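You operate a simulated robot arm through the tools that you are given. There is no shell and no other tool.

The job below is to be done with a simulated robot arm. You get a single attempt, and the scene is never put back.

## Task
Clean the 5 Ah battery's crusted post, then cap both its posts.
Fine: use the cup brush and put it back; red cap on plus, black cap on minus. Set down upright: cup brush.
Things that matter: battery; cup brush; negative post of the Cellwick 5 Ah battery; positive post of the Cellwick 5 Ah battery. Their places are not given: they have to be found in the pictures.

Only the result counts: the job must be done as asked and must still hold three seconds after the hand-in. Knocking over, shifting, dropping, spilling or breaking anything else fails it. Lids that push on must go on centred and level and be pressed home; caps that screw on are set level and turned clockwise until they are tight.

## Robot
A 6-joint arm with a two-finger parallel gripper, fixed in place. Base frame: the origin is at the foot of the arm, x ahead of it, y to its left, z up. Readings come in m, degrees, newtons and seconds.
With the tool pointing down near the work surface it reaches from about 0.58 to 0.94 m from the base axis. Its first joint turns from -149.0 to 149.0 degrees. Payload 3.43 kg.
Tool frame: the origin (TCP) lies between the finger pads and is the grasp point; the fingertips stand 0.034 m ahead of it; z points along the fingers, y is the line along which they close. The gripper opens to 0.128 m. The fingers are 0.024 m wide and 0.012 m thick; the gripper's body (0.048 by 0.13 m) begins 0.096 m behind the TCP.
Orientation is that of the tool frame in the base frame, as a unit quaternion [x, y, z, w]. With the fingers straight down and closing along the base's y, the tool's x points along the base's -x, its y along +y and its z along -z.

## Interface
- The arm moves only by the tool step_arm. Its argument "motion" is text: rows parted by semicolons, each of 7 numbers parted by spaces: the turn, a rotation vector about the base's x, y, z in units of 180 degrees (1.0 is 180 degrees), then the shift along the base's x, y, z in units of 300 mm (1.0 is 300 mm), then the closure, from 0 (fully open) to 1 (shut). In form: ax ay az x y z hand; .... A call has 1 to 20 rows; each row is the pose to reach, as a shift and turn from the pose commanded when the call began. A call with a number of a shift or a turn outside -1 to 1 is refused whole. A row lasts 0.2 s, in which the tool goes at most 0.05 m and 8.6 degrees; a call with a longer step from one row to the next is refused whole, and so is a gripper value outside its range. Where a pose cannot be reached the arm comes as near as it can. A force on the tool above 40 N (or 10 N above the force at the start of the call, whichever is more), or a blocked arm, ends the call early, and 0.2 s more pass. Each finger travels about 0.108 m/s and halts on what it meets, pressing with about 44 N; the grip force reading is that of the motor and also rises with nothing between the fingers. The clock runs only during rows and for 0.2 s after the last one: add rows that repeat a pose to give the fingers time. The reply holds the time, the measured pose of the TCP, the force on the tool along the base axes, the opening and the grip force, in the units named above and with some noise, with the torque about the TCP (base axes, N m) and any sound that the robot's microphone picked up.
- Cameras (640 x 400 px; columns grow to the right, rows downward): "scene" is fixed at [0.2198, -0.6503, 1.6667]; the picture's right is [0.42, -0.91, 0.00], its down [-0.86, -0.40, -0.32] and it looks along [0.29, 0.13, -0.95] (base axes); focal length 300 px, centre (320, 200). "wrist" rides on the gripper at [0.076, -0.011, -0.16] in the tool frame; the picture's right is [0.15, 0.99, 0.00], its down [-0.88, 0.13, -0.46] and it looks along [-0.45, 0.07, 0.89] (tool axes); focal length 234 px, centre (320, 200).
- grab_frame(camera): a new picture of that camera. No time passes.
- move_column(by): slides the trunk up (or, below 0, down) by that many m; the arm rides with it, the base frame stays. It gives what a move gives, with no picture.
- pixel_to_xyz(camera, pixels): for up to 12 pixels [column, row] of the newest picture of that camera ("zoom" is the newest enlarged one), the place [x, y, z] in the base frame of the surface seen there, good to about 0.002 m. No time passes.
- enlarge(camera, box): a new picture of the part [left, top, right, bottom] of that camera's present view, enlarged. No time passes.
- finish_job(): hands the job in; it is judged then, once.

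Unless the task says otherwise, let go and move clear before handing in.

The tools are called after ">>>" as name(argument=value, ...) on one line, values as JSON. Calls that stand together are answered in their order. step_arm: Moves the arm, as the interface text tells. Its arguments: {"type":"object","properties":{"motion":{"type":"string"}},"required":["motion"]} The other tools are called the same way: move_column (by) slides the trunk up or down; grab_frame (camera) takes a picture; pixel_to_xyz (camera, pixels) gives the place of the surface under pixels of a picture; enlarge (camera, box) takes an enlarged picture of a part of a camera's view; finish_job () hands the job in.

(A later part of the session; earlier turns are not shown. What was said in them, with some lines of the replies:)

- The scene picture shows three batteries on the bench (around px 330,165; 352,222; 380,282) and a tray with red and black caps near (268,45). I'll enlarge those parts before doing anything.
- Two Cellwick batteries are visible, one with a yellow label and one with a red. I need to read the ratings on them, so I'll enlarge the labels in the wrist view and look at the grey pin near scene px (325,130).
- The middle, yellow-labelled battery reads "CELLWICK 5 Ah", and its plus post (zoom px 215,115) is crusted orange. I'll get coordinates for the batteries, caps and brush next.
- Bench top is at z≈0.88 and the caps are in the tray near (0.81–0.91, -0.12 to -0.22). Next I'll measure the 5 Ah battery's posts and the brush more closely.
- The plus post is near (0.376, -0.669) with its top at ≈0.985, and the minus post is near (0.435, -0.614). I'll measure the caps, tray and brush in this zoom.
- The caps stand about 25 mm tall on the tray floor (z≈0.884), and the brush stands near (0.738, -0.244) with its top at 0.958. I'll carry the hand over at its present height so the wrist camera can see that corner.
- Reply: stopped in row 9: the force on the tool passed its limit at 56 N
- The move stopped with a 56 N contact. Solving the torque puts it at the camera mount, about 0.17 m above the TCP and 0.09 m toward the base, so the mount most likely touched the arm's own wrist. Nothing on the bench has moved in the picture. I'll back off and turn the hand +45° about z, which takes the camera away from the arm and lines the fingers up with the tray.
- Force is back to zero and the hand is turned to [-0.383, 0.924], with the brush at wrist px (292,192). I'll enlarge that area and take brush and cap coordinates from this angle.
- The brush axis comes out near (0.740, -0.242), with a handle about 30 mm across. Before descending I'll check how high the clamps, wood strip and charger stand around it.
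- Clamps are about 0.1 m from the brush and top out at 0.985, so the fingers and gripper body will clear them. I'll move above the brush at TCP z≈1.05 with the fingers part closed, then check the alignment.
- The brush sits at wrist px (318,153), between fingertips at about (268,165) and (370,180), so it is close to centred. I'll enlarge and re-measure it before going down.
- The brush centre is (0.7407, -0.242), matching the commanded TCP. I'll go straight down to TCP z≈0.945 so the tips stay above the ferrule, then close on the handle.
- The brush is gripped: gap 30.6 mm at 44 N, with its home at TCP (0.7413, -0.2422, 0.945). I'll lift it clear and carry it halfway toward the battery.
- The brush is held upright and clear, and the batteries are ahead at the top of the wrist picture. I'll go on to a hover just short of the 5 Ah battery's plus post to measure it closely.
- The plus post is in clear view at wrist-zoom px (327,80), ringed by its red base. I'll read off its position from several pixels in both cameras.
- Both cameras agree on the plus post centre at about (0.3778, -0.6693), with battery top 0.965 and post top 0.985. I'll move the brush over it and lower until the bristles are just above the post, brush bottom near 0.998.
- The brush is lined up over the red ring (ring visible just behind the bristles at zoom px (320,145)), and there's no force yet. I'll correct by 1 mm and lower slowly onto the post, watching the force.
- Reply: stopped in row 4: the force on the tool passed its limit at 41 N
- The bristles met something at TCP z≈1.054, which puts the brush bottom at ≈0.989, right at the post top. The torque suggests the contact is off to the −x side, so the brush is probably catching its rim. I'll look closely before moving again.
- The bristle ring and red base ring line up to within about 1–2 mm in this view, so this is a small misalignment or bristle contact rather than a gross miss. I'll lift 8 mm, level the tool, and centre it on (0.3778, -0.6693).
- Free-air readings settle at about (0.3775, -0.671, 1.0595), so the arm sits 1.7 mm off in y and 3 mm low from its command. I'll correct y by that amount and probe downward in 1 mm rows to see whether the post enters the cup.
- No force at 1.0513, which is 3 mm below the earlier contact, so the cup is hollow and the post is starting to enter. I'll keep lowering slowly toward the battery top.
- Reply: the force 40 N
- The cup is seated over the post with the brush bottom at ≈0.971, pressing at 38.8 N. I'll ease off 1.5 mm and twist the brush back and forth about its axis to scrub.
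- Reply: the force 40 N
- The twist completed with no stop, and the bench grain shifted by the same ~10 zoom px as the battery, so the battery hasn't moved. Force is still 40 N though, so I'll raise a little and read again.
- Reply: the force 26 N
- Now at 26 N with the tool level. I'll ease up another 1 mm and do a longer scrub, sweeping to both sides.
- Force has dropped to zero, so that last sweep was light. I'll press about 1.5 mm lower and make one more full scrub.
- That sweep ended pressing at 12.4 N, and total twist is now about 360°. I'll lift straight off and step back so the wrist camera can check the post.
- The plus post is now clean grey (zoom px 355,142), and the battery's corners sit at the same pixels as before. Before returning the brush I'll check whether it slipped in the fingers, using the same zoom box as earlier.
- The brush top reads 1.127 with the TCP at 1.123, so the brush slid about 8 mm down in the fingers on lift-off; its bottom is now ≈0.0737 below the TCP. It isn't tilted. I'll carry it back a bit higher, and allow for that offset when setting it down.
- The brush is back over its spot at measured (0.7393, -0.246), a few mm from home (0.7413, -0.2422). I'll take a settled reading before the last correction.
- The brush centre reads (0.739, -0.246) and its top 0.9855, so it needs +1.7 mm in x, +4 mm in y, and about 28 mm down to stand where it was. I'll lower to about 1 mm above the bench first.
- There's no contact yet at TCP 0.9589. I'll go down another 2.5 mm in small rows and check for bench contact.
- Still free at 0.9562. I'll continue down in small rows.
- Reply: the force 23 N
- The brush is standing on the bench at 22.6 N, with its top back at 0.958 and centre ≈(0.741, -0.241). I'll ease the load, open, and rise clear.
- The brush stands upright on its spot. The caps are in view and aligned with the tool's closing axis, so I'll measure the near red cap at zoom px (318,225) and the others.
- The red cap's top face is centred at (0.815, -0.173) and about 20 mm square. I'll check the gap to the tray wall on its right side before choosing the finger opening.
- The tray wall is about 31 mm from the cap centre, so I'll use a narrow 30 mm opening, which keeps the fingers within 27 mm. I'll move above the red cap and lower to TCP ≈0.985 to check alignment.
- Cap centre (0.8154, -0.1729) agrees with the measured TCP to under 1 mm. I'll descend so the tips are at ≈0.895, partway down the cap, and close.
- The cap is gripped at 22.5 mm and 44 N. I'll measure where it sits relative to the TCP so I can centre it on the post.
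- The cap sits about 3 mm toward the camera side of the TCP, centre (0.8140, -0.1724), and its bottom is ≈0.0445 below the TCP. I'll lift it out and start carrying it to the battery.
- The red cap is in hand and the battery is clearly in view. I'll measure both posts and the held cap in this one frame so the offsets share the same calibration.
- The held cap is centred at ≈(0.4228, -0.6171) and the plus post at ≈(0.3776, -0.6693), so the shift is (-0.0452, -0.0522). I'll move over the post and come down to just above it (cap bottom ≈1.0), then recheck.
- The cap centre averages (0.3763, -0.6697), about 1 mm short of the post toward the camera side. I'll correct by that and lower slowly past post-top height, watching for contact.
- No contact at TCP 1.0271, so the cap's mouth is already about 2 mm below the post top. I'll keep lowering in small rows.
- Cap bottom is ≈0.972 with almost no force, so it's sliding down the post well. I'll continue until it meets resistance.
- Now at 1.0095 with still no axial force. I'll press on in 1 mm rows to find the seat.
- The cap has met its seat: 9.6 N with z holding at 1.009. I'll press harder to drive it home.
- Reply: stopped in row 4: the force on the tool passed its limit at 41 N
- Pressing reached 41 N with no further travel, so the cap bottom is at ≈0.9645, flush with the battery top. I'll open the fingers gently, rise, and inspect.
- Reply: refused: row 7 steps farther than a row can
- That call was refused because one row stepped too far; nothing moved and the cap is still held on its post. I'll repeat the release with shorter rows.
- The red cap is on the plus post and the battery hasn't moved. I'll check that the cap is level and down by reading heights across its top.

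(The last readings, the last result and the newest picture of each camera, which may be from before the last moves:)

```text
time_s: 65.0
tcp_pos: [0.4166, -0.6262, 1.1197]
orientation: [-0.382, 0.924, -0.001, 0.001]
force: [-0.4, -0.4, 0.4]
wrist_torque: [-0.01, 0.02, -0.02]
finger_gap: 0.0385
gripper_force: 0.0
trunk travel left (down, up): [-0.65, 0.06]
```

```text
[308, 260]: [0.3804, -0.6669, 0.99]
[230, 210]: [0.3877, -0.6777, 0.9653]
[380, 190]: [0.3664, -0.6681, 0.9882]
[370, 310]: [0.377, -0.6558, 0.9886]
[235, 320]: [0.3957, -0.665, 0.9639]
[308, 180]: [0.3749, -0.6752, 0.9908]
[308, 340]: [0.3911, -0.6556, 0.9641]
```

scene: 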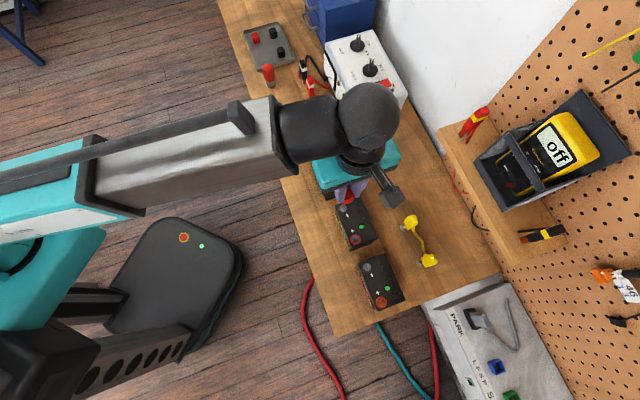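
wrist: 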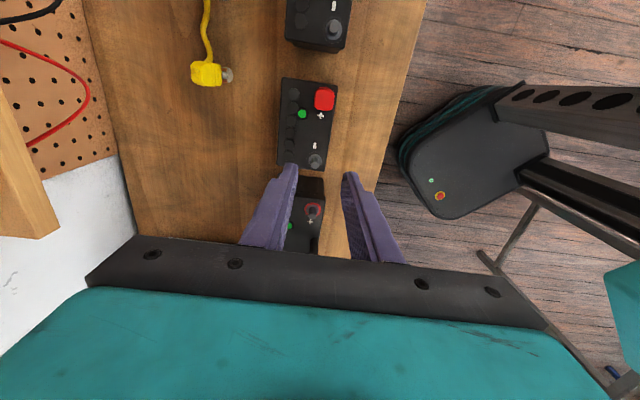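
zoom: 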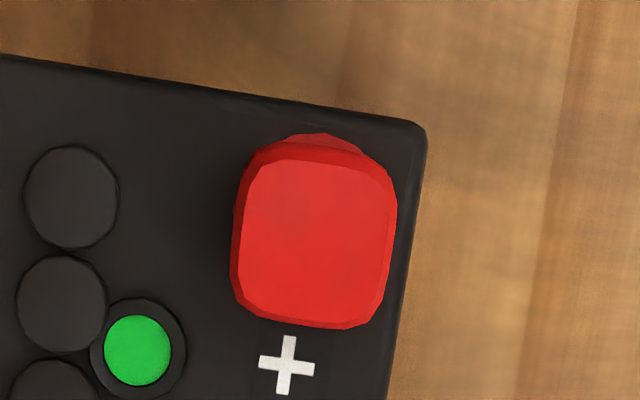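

Top readings are all 0.988–0.991, so the cap is level and its base is at the battery top. While here I'll close the fingers and give it one centred press from above to make sure it's home.

>>> step_arm(motion="0 0 0 -0.063 -0.071 0 1; 0 0 0 -0.127 -0.142 0 1; 0 0 0 -0.127 -0.142 -0.1 1; 0 0 0 -0.127 -0.142 -0.2 1; 0 0 0 -0.127 -0.142 -0.27 1; 0 0 0 -0.127 -0.142 -0.285 1; 0 0 0 -0.127 -0.142 -0.293 1; 0 0 0 -0.127 -0.142 -0.3 1; 0 0 0 -0.127 -0.142 -0.306 1; 0 0 0 -0.127 -0.142 -0.312 1; 0 0 0 -0.127 -0.142 -0.318 1; 0 0 0 -0.127 -0.142 -0.324 1; 0 0 0 -0.127 -0.142 -0.33 1; 0 0 0 -0.127 -0.142 -0.33 1")

>>> grab_frame(camera="wrist")

>>> enlarge(camera="wrist", box=[280, 120, 360, 200])

```text
time_s: 68.0
tcp_pos: [0.3792, -0.6699, 1.0228]
orientation: [-0.383, 0.924, -0.003, 0.001]
force: [1.2, -2.8, 16.0]
wrist_torque: [-0.11, -0.06, 0.0]
finger_gap: 0.0
gripper_force: 32.8
trunk travel left (down, up): [-0.65, 0.06]
```

```text
taken
```

wrist: 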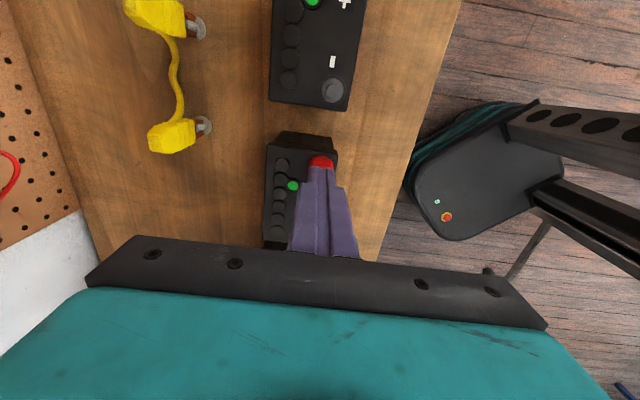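

```text
5.00 times, centred on (320, 160) of wrist
```

zoom: 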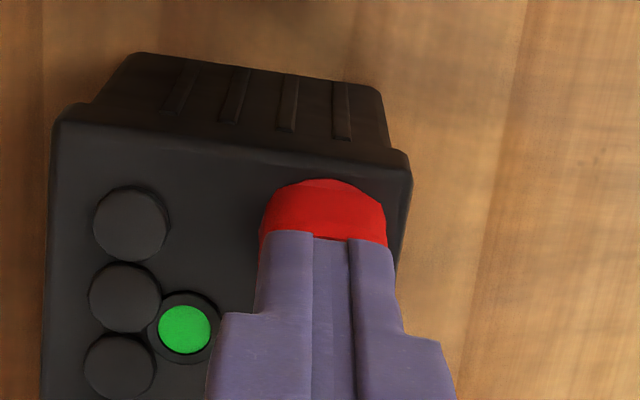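

Closed fingertips are bearing on the cap at 16 N, tip height ≈0.989, centred in view. I'll push a bit harder, then rise.

>>> step_arm(motion="0 0 0 0 0 -0.003 1; 0 0 0 0 0 -0.006 1; 0 0 0 0 0 -0.006 1")

>>> step_arm(motion="0 0 0 0 0 0.03 1; 0 0 0 0 0 0.12 1; 0 0 0 0.05 0.055 0.25 1; 0 0 0 0.12 0.135 0.35 1; 0 0 0 0.21 0.24 0.37 1; 0 0 0 0.3 0.345 0.37 1; 0 0 0 0.39 0.45 0.37 1; 0 0 0 0.48 0.555 0.37 1; 0 0 0 0.57 0.66 0.37 0.9; 0 0 0 0.66 0.765 0.37 0.8; 0 0 0 0.75 0.87 0.37 0.766; 0 0 0 0.84 0.975 0.37 0.766; 0 0 0 0.84 0.975 0.37 0.766")

>>> grab_frame(camera="scene")

>>> enlarge(camera="scene", box=[325, 185, 405, 255])

```text
time_s: 68.8
tcp_pos: [0.3781, -0.6689, 1.0213]
orientation: [-0.383, 0.924, -0.003, 0.0]
force: [3.6, -5.0, 33.5]
wrist_torque: [-0.18, -0.09, -0.02]
finger_gap: 0.0
gripper_force: 32.6
trunk travel left (down, up): [-0.65, 0.06]
```

```text
time_s: 71.5
tcp_pos: [0.6316, -0.3758, 1.1274]
orientation: [-0.382, 0.924, -0.001, 0.001]
force: [0.2, -0.4, -0.3]
wrist_torque: [-0.03, -0.02, 0.0]
finger_gap: 0.03
gripper_force: 0.0
trunk travel left (down, up): [-0.65, 0.06]
```

```text
taken
```

scene: 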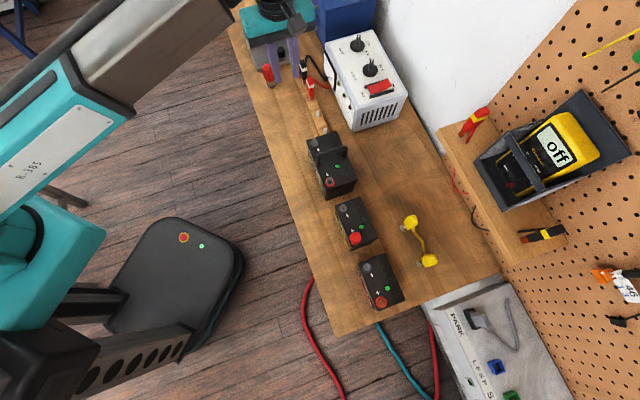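

```text
5.71 times, centred on (365, 220) of scene
```

zoom: 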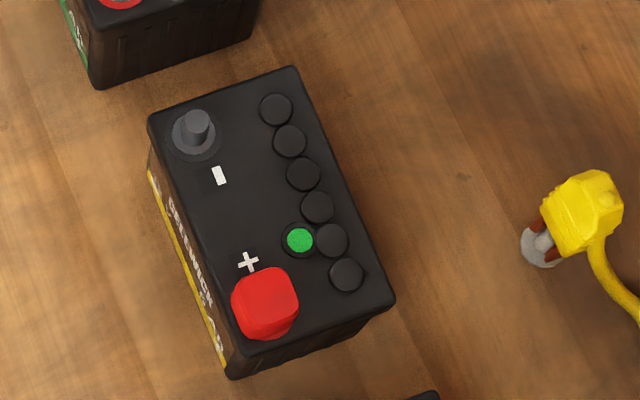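

The red cap is seated and the battery is at the same pixels as at the start. Next is the black cap near (0.857, -0.215); I'll hover over it and measure.

>>> step_arm(motion="0 0 0 0.12 0.085 0 0.766; 0 0 0 0.24 0.17 0 0.766; 0 0 0 0.36 0.255 0 0.766; 0 0 0 0.48 0.34 0 0.766; 0 0 0 0.6 0.425 0 0.766; 0 0 0 0.69 0.49 0 0.766; 0 0 0 0.751 0.536 -0.05 0.766; 0 0 0 0.751 0.536 -0.16 0.766; 0 0 0 0.751 0.536 -0.28 0.766; 0 0 0 0.751 0.536 -0.40 0.766; 0 0 0 0.751 0.536 -0.47 0.766; 0 0 0 0.751 0.536 -0.47 0.766; 0 0 0 0.751 0.536 -0.47 0.766")

>>> grab_frame(camera="wrist")

>>> enlarge(camera="wrist", box=[270, 110, 370, 210])

```text
time_s: 74.3
tcp_pos: [0.8567, -0.2169, 0.9879]
orientation: [-0.382, 0.924, -0.001, 0.001]
force: [-0.2, -0.3, 0.3]
wrist_torque: [0.04, 0.01, -0.01]
finger_gap: 0.03
gripper_force: 0.0
trunk travel left (down, up): [-0.65, 0.06]
```

```text
taken
```

wrist: 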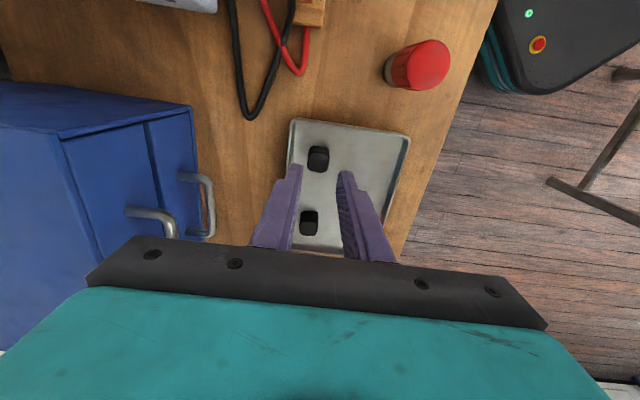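

```text
4.00 times, centred on (320, 160) of wrist
```

zoom: 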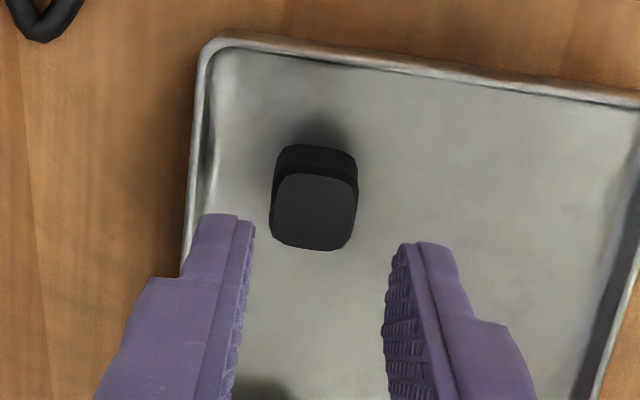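

The black cap is at zoom px (315,210), between the fingertips. I'll measure its top face.

>>> pixel_to_xyz(camera="zoom", pixels=[[315, 211], [276, 208], [353, 215], [318, 177], [312, 246], [283, 180], [350, 188], [342, 243], [276, 238], [315, 150], [195, 150], [215, 160]])

>>> step_arm(motion="0 0 0 0 0 0 0.766")

```text
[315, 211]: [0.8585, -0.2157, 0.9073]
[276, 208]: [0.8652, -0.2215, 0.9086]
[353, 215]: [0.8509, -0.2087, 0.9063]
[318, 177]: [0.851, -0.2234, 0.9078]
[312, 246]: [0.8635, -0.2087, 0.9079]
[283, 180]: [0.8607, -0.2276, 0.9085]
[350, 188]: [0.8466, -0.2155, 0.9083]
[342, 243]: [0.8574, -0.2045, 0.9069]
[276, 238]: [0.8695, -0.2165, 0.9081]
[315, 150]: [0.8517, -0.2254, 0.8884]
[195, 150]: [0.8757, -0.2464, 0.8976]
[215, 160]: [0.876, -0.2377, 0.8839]
```

```text
time_s: 74.8
tcp_pos: [0.8565, -0.2162, 0.9881]
orientation: [-0.383, 0.924, -0.001, 0.0]
force: [-0.8, -0.2, -0.4]
wrist_torque: [0.03, 0.02, 0.01]
finger_gap: 0.0298
gripper_force: 0.1
trunk travel left (down, up): [-0.65, 0.06]
```

Black cap centre (0.858, -0.2158) is within 1.5 mm of the TCP, and the wall is 34 mm away. I'll descend to TCP ≈0.9285 and grip it as I did the red one.

>>> step_arm(motion="0 0 0 0.003 0 -0.06 0.766; 0 0 0 0.003 0 -0.12 0.766; 0 0 0 0.003 0 -0.17 0.766; 0 0 0 0.003 0 -0.198 0.766; 0 0 0 0.003 0 -0.198 0.766; 0 0 0 0.003 0 -0.198 0.85; 0 0 0 0.003 0 -0.198 1; 0 0 0 0.003 0 -0.198 1; 0 0 0 0.003 0 -0.198 1")

>>> enlarge(camera="wrist", box=[270, 120, 370, 220])

>>> pixel_to_xyz(camera="zoom", pixels=[[320, 247], [275, 245], [366, 245], [325, 206], [318, 287], [290, 207], [362, 214], [355, 286], [280, 280]])

```text
time_s: 76.8
tcp_pos: [0.857, -0.2168, 0.9303]
orientation: [-0.383, 0.924, -0.001, -0.001]
force: [0.4, 0.8, 0.5]
wrist_torque: [0.01, -0.01, -0.04]
finger_gap: 0.0226
gripper_force: 44.0
trunk travel left (down, up): [-0.65, 0.06]
```

```text
4.00 times, centred on (320, 170) of wrist
```

zoom: 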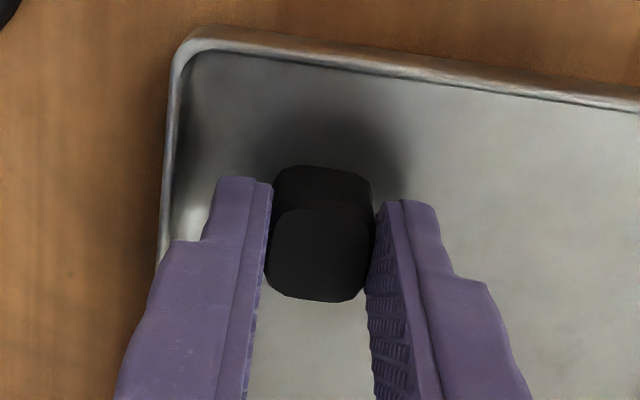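

```text
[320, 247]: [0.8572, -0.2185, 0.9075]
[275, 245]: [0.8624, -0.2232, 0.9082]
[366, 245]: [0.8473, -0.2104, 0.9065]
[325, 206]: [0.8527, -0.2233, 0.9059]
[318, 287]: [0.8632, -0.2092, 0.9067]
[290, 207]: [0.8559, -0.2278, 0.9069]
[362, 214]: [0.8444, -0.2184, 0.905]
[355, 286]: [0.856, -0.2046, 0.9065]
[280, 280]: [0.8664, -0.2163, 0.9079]
```

The black cap is gripped at 22.6 mm and sits within 1 mm of the TCP axis, bottom ≈0.047 below the TCP. I'll check the carry-handle height on the neighbouring battery before crossing over it.

>>> grab_frame(camera="scene")

>>> pixel_to_xyz(camera="scene", pixels=[[330, 150], [322, 155], [340, 147], [335, 165], [315, 140], [353, 45], [368, 68], [268, 70]])

```text
taken
```

scene: 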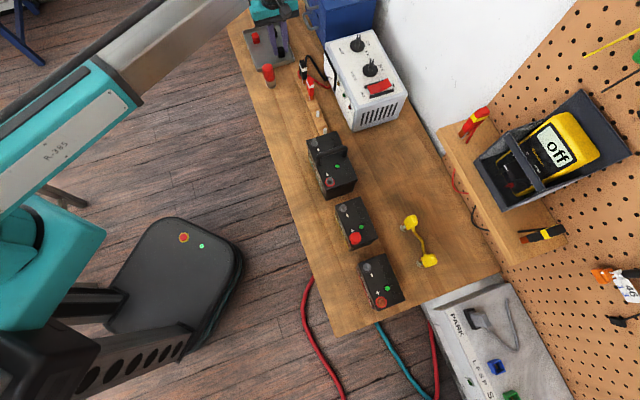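

```text
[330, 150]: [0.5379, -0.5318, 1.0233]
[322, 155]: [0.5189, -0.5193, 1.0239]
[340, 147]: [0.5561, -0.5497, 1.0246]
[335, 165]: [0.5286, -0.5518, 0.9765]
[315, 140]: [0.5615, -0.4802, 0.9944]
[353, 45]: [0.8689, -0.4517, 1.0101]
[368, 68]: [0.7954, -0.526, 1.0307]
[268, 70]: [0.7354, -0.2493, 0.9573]
```

The neighbouring battery's handle tops out at 1.024, so carrying the cap bottom at ≈1.08 clears it. I'll lift and carry to a hover just behind the minus post.

>>> step_arm(motion="0 0 0 0 0 0.08 1; 0 0 0 0 0 0.2 1; 0 0 0 0 0 0.35 1; 0 0 0 0 0 0.5 1; 0 0 0 0 0 0.66 1; 0 0 0 -0.1 -0.0925 0.66 1; 0 0 0 -0.2 -0.185 0.66 1; 0 0 0 -0.3 -0.2775 0.66 1; 0 0 0 -0.4 -0.37 0.66 1; 0 0 0 -0.5 -0.4625 0.66 1; 0 0 0 -0.6 -0.555 0.66 1; 0 0 0 -0.7 -0.6475 0.66 1; 0 0 0 -0.8 -0.74 0.66 1; 0 0 0 -0.8 -0.74 0.66 1")

>>> step_arm(motion="0 0 0 -0.1 -0.0925 0 1; 0 0 0 -0.2 -0.185 0 1; 0 0 0 -0.3 -0.2775 0 1; 0 0 0 -0.4 -0.37 0 1; 0 0 0 -0.467 -0.431 0 1; 0 0 0 -0.467 -0.431 0 1; 0 0 0 -0.467 -0.431 0 1")

>>> grab_frame(camera="wrist")

>>> enlarge(camera="wrist", box=[270, 60, 370, 160])

```text
time_s: 79.8
tcp_pos: [0.6167, -0.4368, 1.1274]
orientation: [-0.383, 0.924, -0.001, 0.001]
force: [-0.3, -0.1, -0.9]
wrist_torque: [-0.03, 0.04, 0.0]
finger_gap: 0.0224
gripper_force: 44.1
trunk travel left (down, up): [-0.65, 0.06]
```

```text
time_s: 81.3
tcp_pos: [0.4777, -0.5673, 1.1268]
orientation: [-0.382, 0.924, -0.001, 0.001]
force: [0.6, 0.2, 0.0]
wrist_torque: [-0.04, 0.0, 0.01]
finger_gap: 0.0223
gripper_force: 43.8
trunk travel left (down, up): [-0.65, 0.06]
```

```text
taken
```

wrist: 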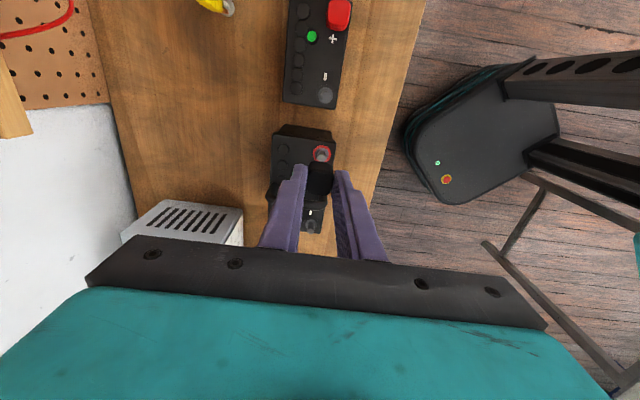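

```text
4.00 times, centred on (320, 110) of wrist
```

zoom: 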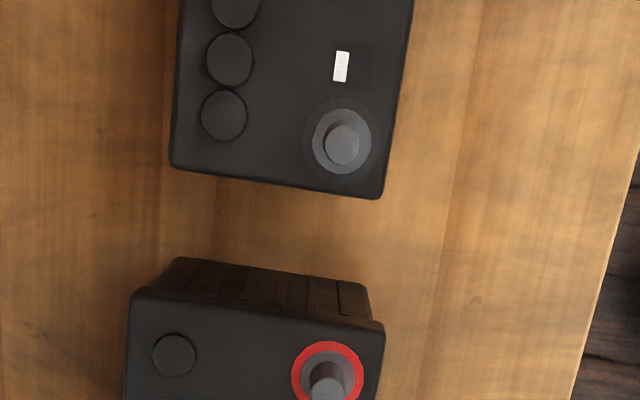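

The minus post shows at zoom px (343,142). I'll measure it and the held cap in this frame.

>>> pixel_to_xyz(camera="zoom", pixels=[[342, 147], [328, 145], [356, 147], [342, 135], [342, 160], [304, 139], [380, 141], [343, 99], [342, 181], [314, 140], [371, 141], [343, 110]])

>>> enlarge(camera="wrist", box=[280, 140, 360, 220])

>>> pixel_to_xyz(camera="zoom", pixels=[[322, 205], [268, 205], [378, 205], [325, 155], [320, 252], [280, 158], [370, 168], [362, 252], [276, 244]])

```text
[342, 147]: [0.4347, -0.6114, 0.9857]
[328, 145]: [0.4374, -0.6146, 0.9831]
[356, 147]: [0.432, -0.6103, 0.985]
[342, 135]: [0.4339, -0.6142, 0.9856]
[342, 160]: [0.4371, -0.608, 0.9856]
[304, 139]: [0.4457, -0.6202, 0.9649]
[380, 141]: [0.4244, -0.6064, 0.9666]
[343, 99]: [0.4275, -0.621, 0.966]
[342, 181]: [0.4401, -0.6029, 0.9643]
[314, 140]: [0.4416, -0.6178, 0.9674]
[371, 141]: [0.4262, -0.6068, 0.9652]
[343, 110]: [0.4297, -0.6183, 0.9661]
```

```text
5.00 times, centred on (320, 180) of wrist
```

zoom: 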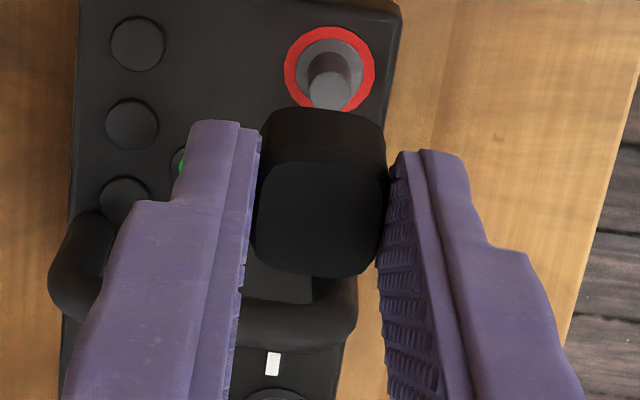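

```text
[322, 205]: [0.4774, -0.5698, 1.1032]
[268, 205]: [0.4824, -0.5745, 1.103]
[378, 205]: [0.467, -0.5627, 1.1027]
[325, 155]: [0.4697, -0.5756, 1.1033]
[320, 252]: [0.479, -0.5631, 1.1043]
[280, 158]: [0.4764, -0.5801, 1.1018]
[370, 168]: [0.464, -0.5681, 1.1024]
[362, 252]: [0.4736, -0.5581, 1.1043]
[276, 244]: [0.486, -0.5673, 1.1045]
```

>>> pixel_to_xyz(camera="zoom", pixels=[[320, 218], [260, 215], [380, 220], [325, 167], [316, 270], [285, 167], [375, 180], [355, 270], [265, 260]])

>>> enlarge(camera="scene", box=[330, 190, 380, 230])

>>> step_arm(motion="0 0 0 0 0 0 1; 0 0 0 0 0 0 1")

```text
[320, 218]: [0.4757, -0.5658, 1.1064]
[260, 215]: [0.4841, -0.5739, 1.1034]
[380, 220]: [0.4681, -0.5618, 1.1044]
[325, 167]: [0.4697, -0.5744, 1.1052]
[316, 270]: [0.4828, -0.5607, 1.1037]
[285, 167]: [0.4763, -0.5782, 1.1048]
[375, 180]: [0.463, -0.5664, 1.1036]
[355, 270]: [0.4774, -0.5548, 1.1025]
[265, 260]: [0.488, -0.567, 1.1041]
```

```text
10.00 times, centred on (355, 210) of scene
```

zoom: 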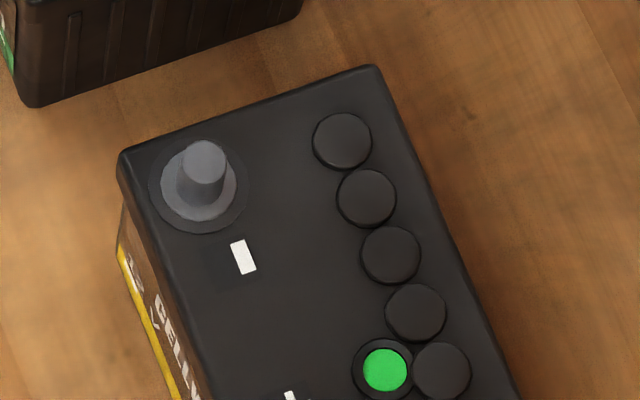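

```text
time_s: 82.0
tcp_pos: [0.4762, -0.5679, 1.1275]
orientation: [-0.382, 0.924, -0.002, 0.001]
force: [-0.3, 0.4, 0.4]
wrist_torque: [0.0, -0.01, 0.0]
finger_gap: 0.0224
gripper_force: 44.4
trunk travel left (down, up): [-0.65, 0.06]
```

>>> pixel_to_xyz(camera="zoom", pixels=[[205, 158], [190, 158], [221, 158], [205, 145], [205, 172], [151, 184], [243, 184], [198, 230], [164, 150], [232, 216], [165, 216], [238, 160]])

```text
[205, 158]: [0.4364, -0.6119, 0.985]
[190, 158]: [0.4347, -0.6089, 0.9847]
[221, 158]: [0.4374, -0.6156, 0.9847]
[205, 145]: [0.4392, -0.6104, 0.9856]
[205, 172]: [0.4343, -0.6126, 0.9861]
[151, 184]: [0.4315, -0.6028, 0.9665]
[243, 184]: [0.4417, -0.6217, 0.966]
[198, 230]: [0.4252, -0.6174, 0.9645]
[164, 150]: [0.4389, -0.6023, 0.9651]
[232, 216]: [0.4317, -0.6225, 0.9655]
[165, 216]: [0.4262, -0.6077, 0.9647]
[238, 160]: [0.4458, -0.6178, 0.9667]
```

Wrist-frame estimates: minus post (0.4346, -0.6127), held cap (0.4762, -0.5672), so shift (-0.0416, -0.0455). I'll move over the post, drop to a cap bottom of ≈1.0, and recheck.

>>> step_arm(motion="0 0 0 -0.07 -0.076 0 1; 0 0 0 -0.1387 -0.1517 0 1; 0 0 0 -0.1387 -0.1517 -0.1 1; 0 0 0 -0.1387 -0.1517 -0.2 1; 0 0 0 -0.1387 -0.1517 -0.266 1; 0 0 0 -0.1387 -0.1517 -0.266 1; 0 0 0 -0.1387 -0.1517 -0.266 1")

>>> enlarge(camera="wrist", box=[280, 120, 360, 200])

>>> enlarge(camera="wrist", box=[280, 140, 360, 220])

>>> pixel_to_xyz(camera="zoom", pixels=[[320, 218], [260, 215], [380, 220], [325, 167], [316, 270], [285, 167], [375, 180], [355, 270], [265, 260]])

```text
time_s: 83.5
tcp_pos: [0.4361, -0.6113, 1.0478]
orientation: [-0.382, 0.924, -0.001, 0.0]
force: [0.1, -0.7, 0.2]
wrist_torque: [-0.02, 0.02, 0.0]
finger_gap: 0.0222
gripper_force: 44.0
trunk travel left (down, up): [-0.65, 0.06]
```

```text
5.00 times, centred on (320, 160) of wrist
```

zoom: 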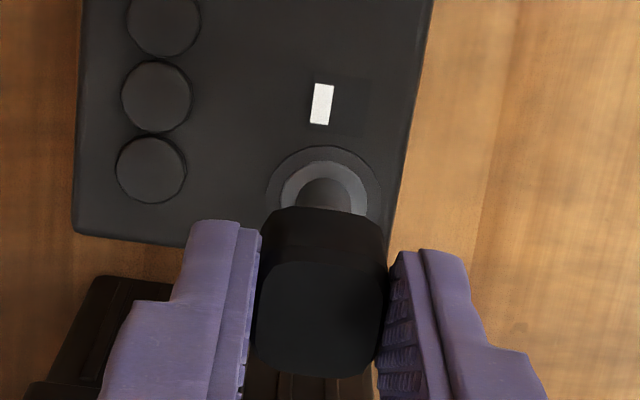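

```text
5.00 times, centred on (320, 180) of wrist
```

zoom: 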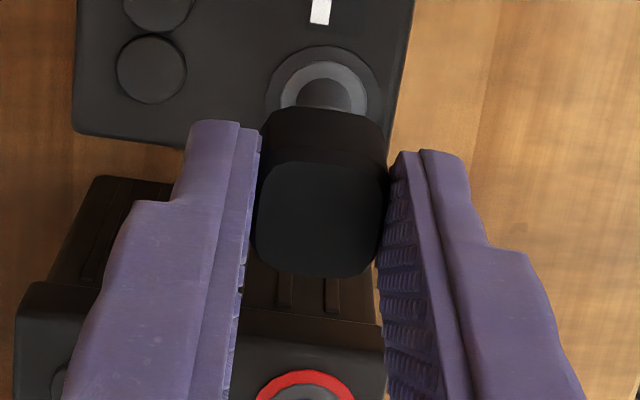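

```text
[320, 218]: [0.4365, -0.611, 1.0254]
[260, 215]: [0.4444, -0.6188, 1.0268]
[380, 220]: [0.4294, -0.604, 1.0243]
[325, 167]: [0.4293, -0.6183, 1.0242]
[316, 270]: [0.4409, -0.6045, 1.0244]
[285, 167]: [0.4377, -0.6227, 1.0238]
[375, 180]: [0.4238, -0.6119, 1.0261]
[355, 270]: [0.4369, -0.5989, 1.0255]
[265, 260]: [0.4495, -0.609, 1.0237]
```

The cap averages (0.4365, -0.6111), roughly 2 mm short of the post, and the ring-to-cap gap in the picture agrees. I'll correct by (-1.6, -1.2) mm and lower slowly past post-top height.

>>> step_arm(motion="0 0 0 -0.0053 -0.004 -0.015 1; 0 0 0 -0.0053 -0.004 -0.03 1; 0 0 0 -0.0053 -0.004 -0.04 1; 0 0 0 -0.0053 -0.004 -0.044 1; 0 0 0 -0.0053 -0.004 -0.048 1; 0 0 0 -0.0053 -0.004 -0.052 1; 0 0 0 -0.0053 -0.004 -0.056 1; 0 0 0 -0.0053 -0.004 -0.06 1; 0 0 0 -0.0053 -0.004 -0.06 1")

>>> enlarge(camera="wrist", box=[280, 130, 360, 210])

```text
time_s: 85.5
tcp_pos: [0.4346, -0.6142, 1.0304]
orientation: [-0.382, 0.924, 0.0, 0.0]
force: [-0.4, 0.2, 0.7]
wrist_torque: [0.02, 0.01, 0.01]
finger_gap: 0.0223
gripper_force: 44.4
trunk travel left (down, up): [-0.65, 0.06]
```

```text
5.00 times, centred on (320, 170) of wrist
```

zoom: 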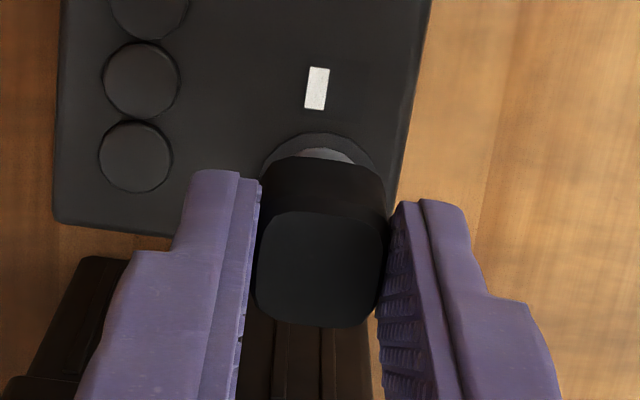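

No contact at cap bottom ≈0.983, so the post has entered. Compared with the red cap's view, this one sits about 1 mm too far toward the camera, so I'll shift back 0.8 mm in x and y while lowering.

>>> step_arm(motion="0 0 0 0.0025 0.0025 0 1; 0 0 0 0.0025 0.0025 -0.004 1; 0 0 0 0.0025 0.0025 -0.008 1; 0 0 0 0.0025 0.0025 -0.012 1; 0 0 0 0.0025 0.0025 -0.016 1; 0 0 0 0.0025 0.0025 -0.020 1; 0 0 0 0.0025 0.0025 -0.024 1; 0 0 0 0.0025 0.0025 -0.028 1; 0 0 0 0.0025 0.0025 -0.032 1; 0 0 0 0.0025 0.0025 -0.032 1")

>>> enlarge(camera="wrist", box=[280, 130, 360, 210])

```text
time_s: 87.8
tcp_pos: [0.4343, -0.6128, 1.0198]
orientation: [-0.383, 0.924, -0.001, 0.001]
force: [-0.5, 0.0, -0.1]
wrist_torque: [0.0, -0.02, -0.01]
finger_gap: 0.0224
gripper_force: 43.9
trunk travel left (down, up): [-0.65, 0.06]
```

```text
5.00 times, centred on (320, 170) of wrist
```

zoom: 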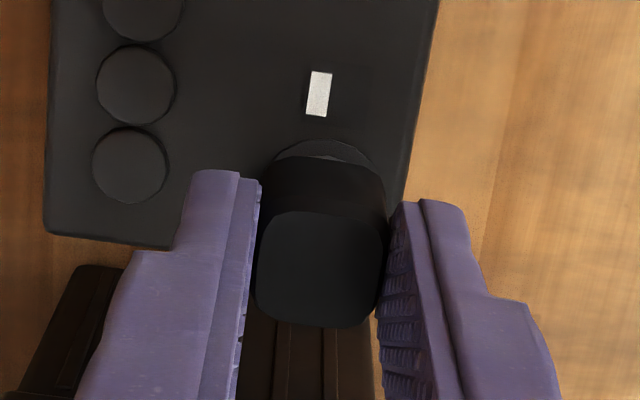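

The cap bottom is at ≈0.972 with zero force, sliding cleanly over the post. I'll lower toward the seat in small rows.

>>> step_arm(motion="0 0 0 0 0 -0.004 1; 0 0 0 0 0 -0.008 1; 0 0 0 0 0 -0.012 1; 0 0 0 0 0 -0.016 1; 0 0 0 0 0 -0.020 1; 0 0 0 0 0 -0.024 1; 0 0 0 0 0 -0.024 1")

>>> enlarge(camera="wrist", box=[280, 130, 360, 210])

```text
time_s: 89.3
tcp_pos: [0.4349, -0.6125, 1.0122]
orientation: [-0.382, 0.924, -0.001, 0.001]
force: [0.3, 0.2, -0.4]
wrist_torque: [-0.05, -0.01, 0.02]
finger_gap: 0.0223
gripper_force: 43.6
trunk travel left (down, up): [-0.65, 0.06]
```

```text
5.00 times, centred on (320, 170) of wrist
```

zoom: 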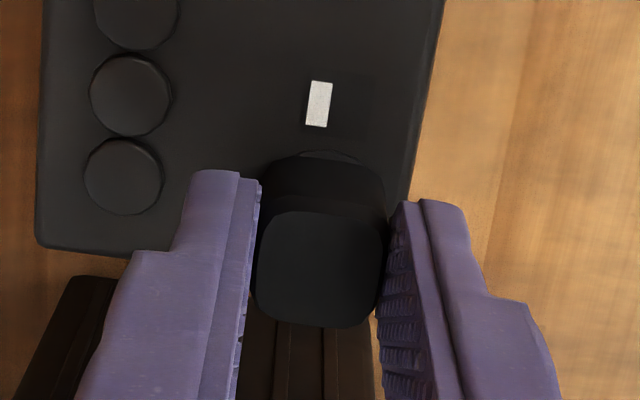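

Nearly at the seat (cap bottom ≈0.965) and still free. I'll push on in 1 mm rows until it bottoms out.

>>> step_arm(motion="0 0 0 0 0 -0.003 1; 0 0 0 0 0 -0.006 1; 0 0 0 0 0 -0.009 1; 0 0 0 0 0 -0.012 1; 0 0 0 0 0 -0.012 1")

```text
time_s: 90.5
tcp_pos: [0.4335, -0.6135, 1.012]
orientation: [-0.383, 0.924, -0.003, 0.001]
force: [2.8, -2.1, 17.7]
wrist_torque: [-0.03, -0.09, 0.05]
finger_gap: 0.0223
gripper_force: 43.8
trunk travel left (down, up): [-0.65, 0.06]
```

It's seated: 17.7 N with z holding at 1.012. I'll press further toward 35–40 N to bring it home.

>>> step_arm(motion="0 0 0 0 0 -0.003 1; 0 0 0 0 0 -0.006 1; 0 0 0 0 0 -0.006 1")

>>> enlarge(camera="wrist", box=[280, 130, 360, 210])

```text
time_s: 91.3
tcp_pos: [0.4347, -0.6121, 1.0112]
orientation: [-0.382, 0.924, -0.004, 0.001]
force: [6.5, -7.4, 36.9]
wrist_torque: [-0.17, -0.27, 0.01]
finger_gap: 0.022
gripper_force: 44.0
trunk travel left (down, up): [-0.65, 0.06]
```

```text
5.00 times, centred on (320, 170) of wrist
```

zoom: 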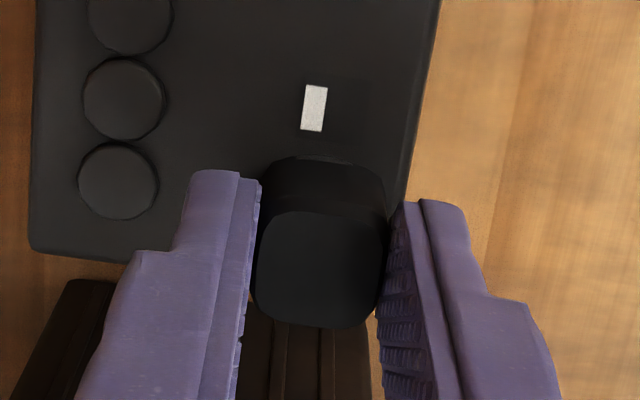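

Pressed at 36.9 N with the cap fully down. I'll ease the load, open the fingers and rise straight up.

>>> step_arm(motion="0 0 0 0 0 0.006 1; 0 0 0 0 0 0.01 1; 0 0 0 0 0 0.01 0.9; 0 0 0 0 0 0.01 0.75; 0 0 0 0 0 0.01 0.7; 0 0 0 0 0 0.01 0.7; 0 0 0 0 0 0.06 0.7; 0 0 0 0 0 0.16 0.7; 0 0 0 0.03 0.03 0.28 0.7; 0 0 0 0.08 0.09 0.36 0.7; 0 0 0 0.14 0.16 0.38 0.7; 0 0 0 0.14 0.16 0.38 0.7")

>>> grab_frame(camera="wrist")

>>> enlarge(camera="wrist", box=[270, 30, 370, 130])

>>> enlarge(camera="scene", box=[325, 185, 405, 255])

```text
time_s: 94.0
tcp_pos: [0.4772, -0.5638, 1.1224]
orientation: [-0.382, 0.924, -0.001, 0.0]
force: [-0.1, 0.1, -0.7]
wrist_torque: [0.03, 0.0, 0.0]
finger_gap: 0.0384
gripper_force: 0.2
trunk travel left (down, up): [-0.65, 0.06]
```

```text
taken
```

wrist: 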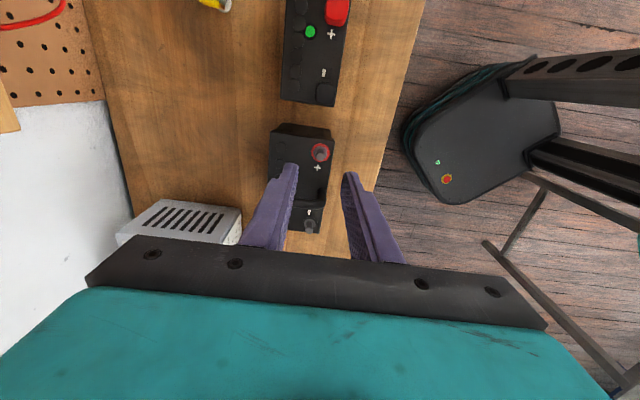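

```text
4.00 times, centred on (320, 80) of wrist
```

zoom: 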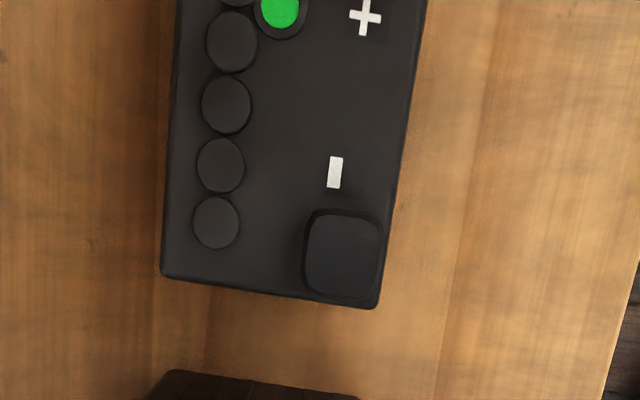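

```text
5.71 times, centred on (365, 220) of scene
```

zoom: 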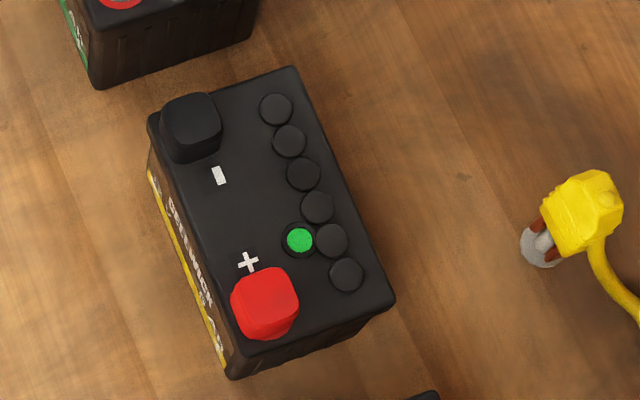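

Both caps are on, red on plus and black on minus, and the battery is at its original pixels. I'll compare the heights of both cap tops to check they're level and equally seated.

>>> pixel_to_xyz(camera="zoom", pixels=[[195, 120], [172, 112], [212, 102], [216, 130], [178, 140], [195, 105], [266, 300], [245, 295], [288, 280], [292, 310], [250, 318], [268, 280]])

>>> enlarge(camera="scene", box=[335, 195, 385, 250])

```text
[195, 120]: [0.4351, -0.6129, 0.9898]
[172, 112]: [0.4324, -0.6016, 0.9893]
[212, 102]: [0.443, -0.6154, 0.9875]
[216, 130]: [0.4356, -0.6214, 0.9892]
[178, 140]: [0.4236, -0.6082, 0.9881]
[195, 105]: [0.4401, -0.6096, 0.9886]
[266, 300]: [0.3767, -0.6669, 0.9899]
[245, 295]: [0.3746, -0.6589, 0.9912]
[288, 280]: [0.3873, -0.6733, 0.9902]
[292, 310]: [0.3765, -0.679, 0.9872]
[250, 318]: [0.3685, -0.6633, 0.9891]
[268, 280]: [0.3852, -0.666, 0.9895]
```

```text
7.27 times, centred on (360, 222) of scene
```

zoom: 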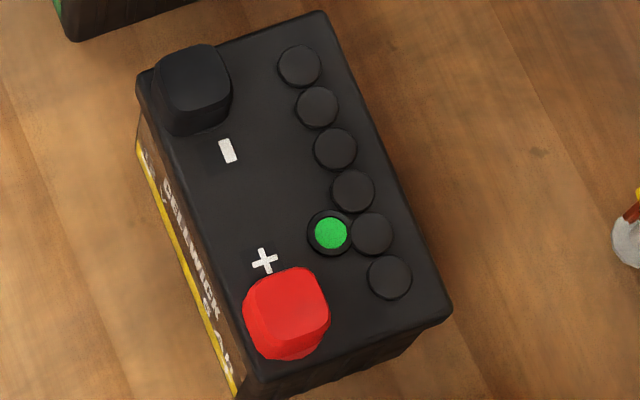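

Both tops read ≈0.989 and level. I'll give the black cap the same centred top press the red one had.

>>> step_arm(motion="0 0 0 -0.07 -0.08 0 1; 0 0 0 -0.1423 -0.1623 0 1; 0 0 0 -0.1423 -0.1623 -0.1 1; 0 0 0 -0.1423 -0.1623 -0.2 1; 0 0 0 -0.1423 -0.1623 -0.28 1; 0 0 0 -0.1423 -0.1623 -0.305 1; 0 0 0 -0.1423 -0.1623 -0.315 1; 0 0 0 -0.1423 -0.1623 -0.322 1; 0 0 0 -0.1423 -0.1623 -0.328 1; 0 0 0 -0.1423 -0.1623 -0.333 1; 0 0 0 -0.1423 -0.1623 -0.338 1; 0 0 0 -0.1423 -0.1623 -0.342 1; 0 0 0 -0.1423 -0.1623 -0.342 1")

>>> enlarge(camera="wrist", box=[280, 120, 360, 200])

```text
time_s: 96.8
tcp_pos: [0.4347, -0.6148, 1.0218]
orientation: [-0.383, 0.924, -0.004, 0.0]
force: [5.9, -6.5, 27.7]
wrist_torque: [-0.16, -0.25, 0.01]
finger_gap: 0.0
gripper_force: 32.6
trunk travel left (down, up): [-0.65, 0.06]
```

```text
5.00 times, centred on (320, 160) of wrist
```

zoom: 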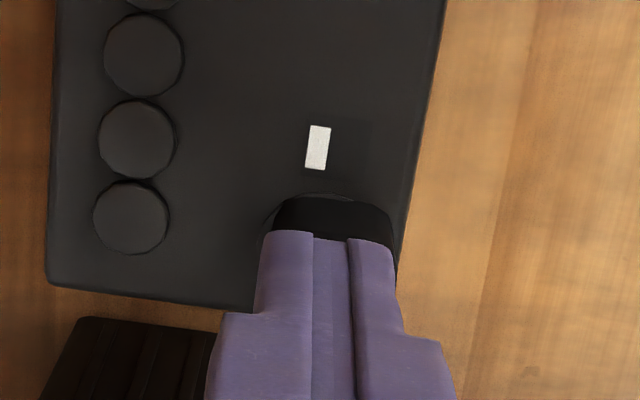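

Pressed at 27.7 N with the same tip height as the red cap, so both are seated alike. I'll rise, move clear, and take final pictures.

>>> step_arm(motion="0 0 0 0 0 0.02 1; 0 0 0 0 0 0.1 1; 0 0 0 0 0 0.24 1; 0 0 0 0.03 0.04 0.36 1; 0 0 0 0.1 0.12 0.42 1; 0 0 0 0.2 0.23 0.42 0.9; 0 0 0 0.3 0.34 0.42 0.8; 0 0 0 0.4 0.45 0.42 0.7; 0 0 0 0.5 0.56 0.42 0.6; 0 0 0 0.6 0.67 0.42 0.5; 0 0 0 0.6 0.67 0.42 0.5")

>>> grab_frame(camera="scene")

>>> enlarge(camera="scene", box=[235, 15, 315, 100])

>>> enlarge(camera="scene", box=[335, 195, 385, 250])

>>> grab_frame(camera="wrist")

```text
time_s: 99.2
tcp_pos: [0.614, -0.4144, 1.1449]
orientation: [-0.382, 0.924, -0.001, -0.001]
force: [-0.1, -0.6, -0.1]
wrist_torque: [-0.01, -0.03, 0.01]
finger_gap: 0.0641
gripper_force: 0.0
trunk travel left (down, up): [-0.65, 0.06]
```

```text
taken
```

scene: 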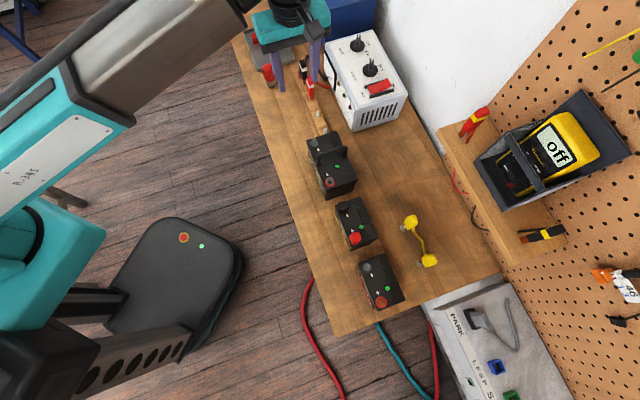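

```text
4.71 times, centred on (275, 58) of scene
```

zoom: 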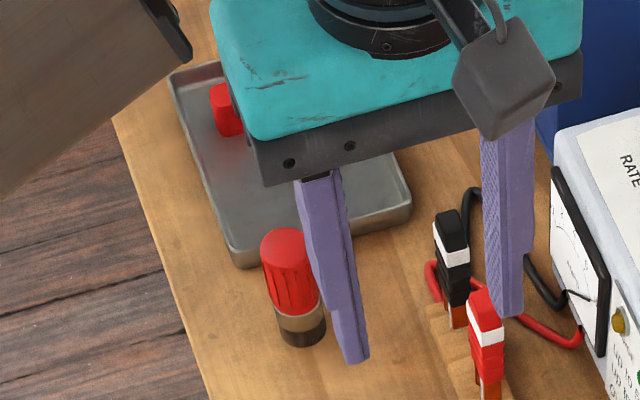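

```text
7.27 times, centred on (360, 222) of scene
```

zoom: 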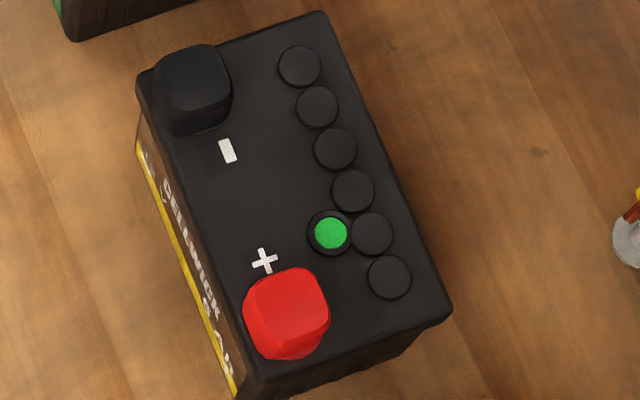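

```text
taken
```

wrist: 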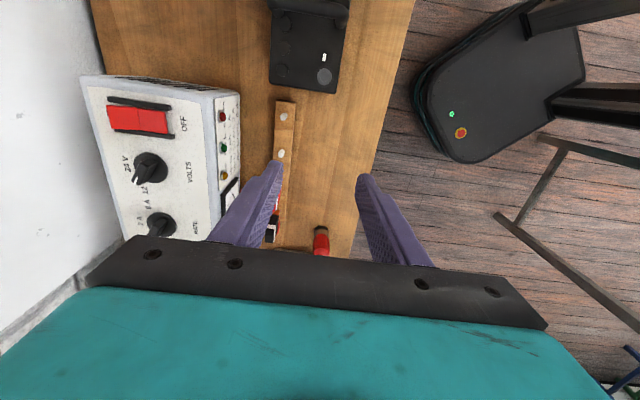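

The brush stands upright on its original spot (scene px ≈(271,87)), both caps are seated level with red on plus and black on minus, and nothing else has moved. The hand is open and clear, so I'm handing in.

>>> finish_job()

```text
The job is handed in.
```

The job is handed in. The Cellwick 5 Ah battery's plus post is clean, and both its posts are capped. I haven't seen the verdict, so what follows comes from my last pictures and readings.

- **Cleaning:** the cup brush went over the plus post and scrubbed it through about 360° of back-and-forth twisting. Afterwards the post showed clean grey instead of orange.
- **Caps:** the red cap is on plus and the black cap on minus. I pressed each down to the battery top with about 37–41 N, then again from above with closed fingertips. Both cap tops read about 0.989 m and level.
- **Brush:** it's standing upright within about 1 mm of where I found it. It slid about 8 mm down in the fingers when I lifted it off the post, and I allowed for that when setting it down.
- **Contacts:** early on, before I held anything, the hand hit something at 56 N, most likely the camera mount touching the arm itself. Later, the brush's first touch on the post stopped at 41 N, and I re-centred it. The pictures show nothing moved either time.

The 5 Ah battery sits at the same pixels as at the start, and I saw nothing else on the bench out of place. The hand was open and clear at hand-in.
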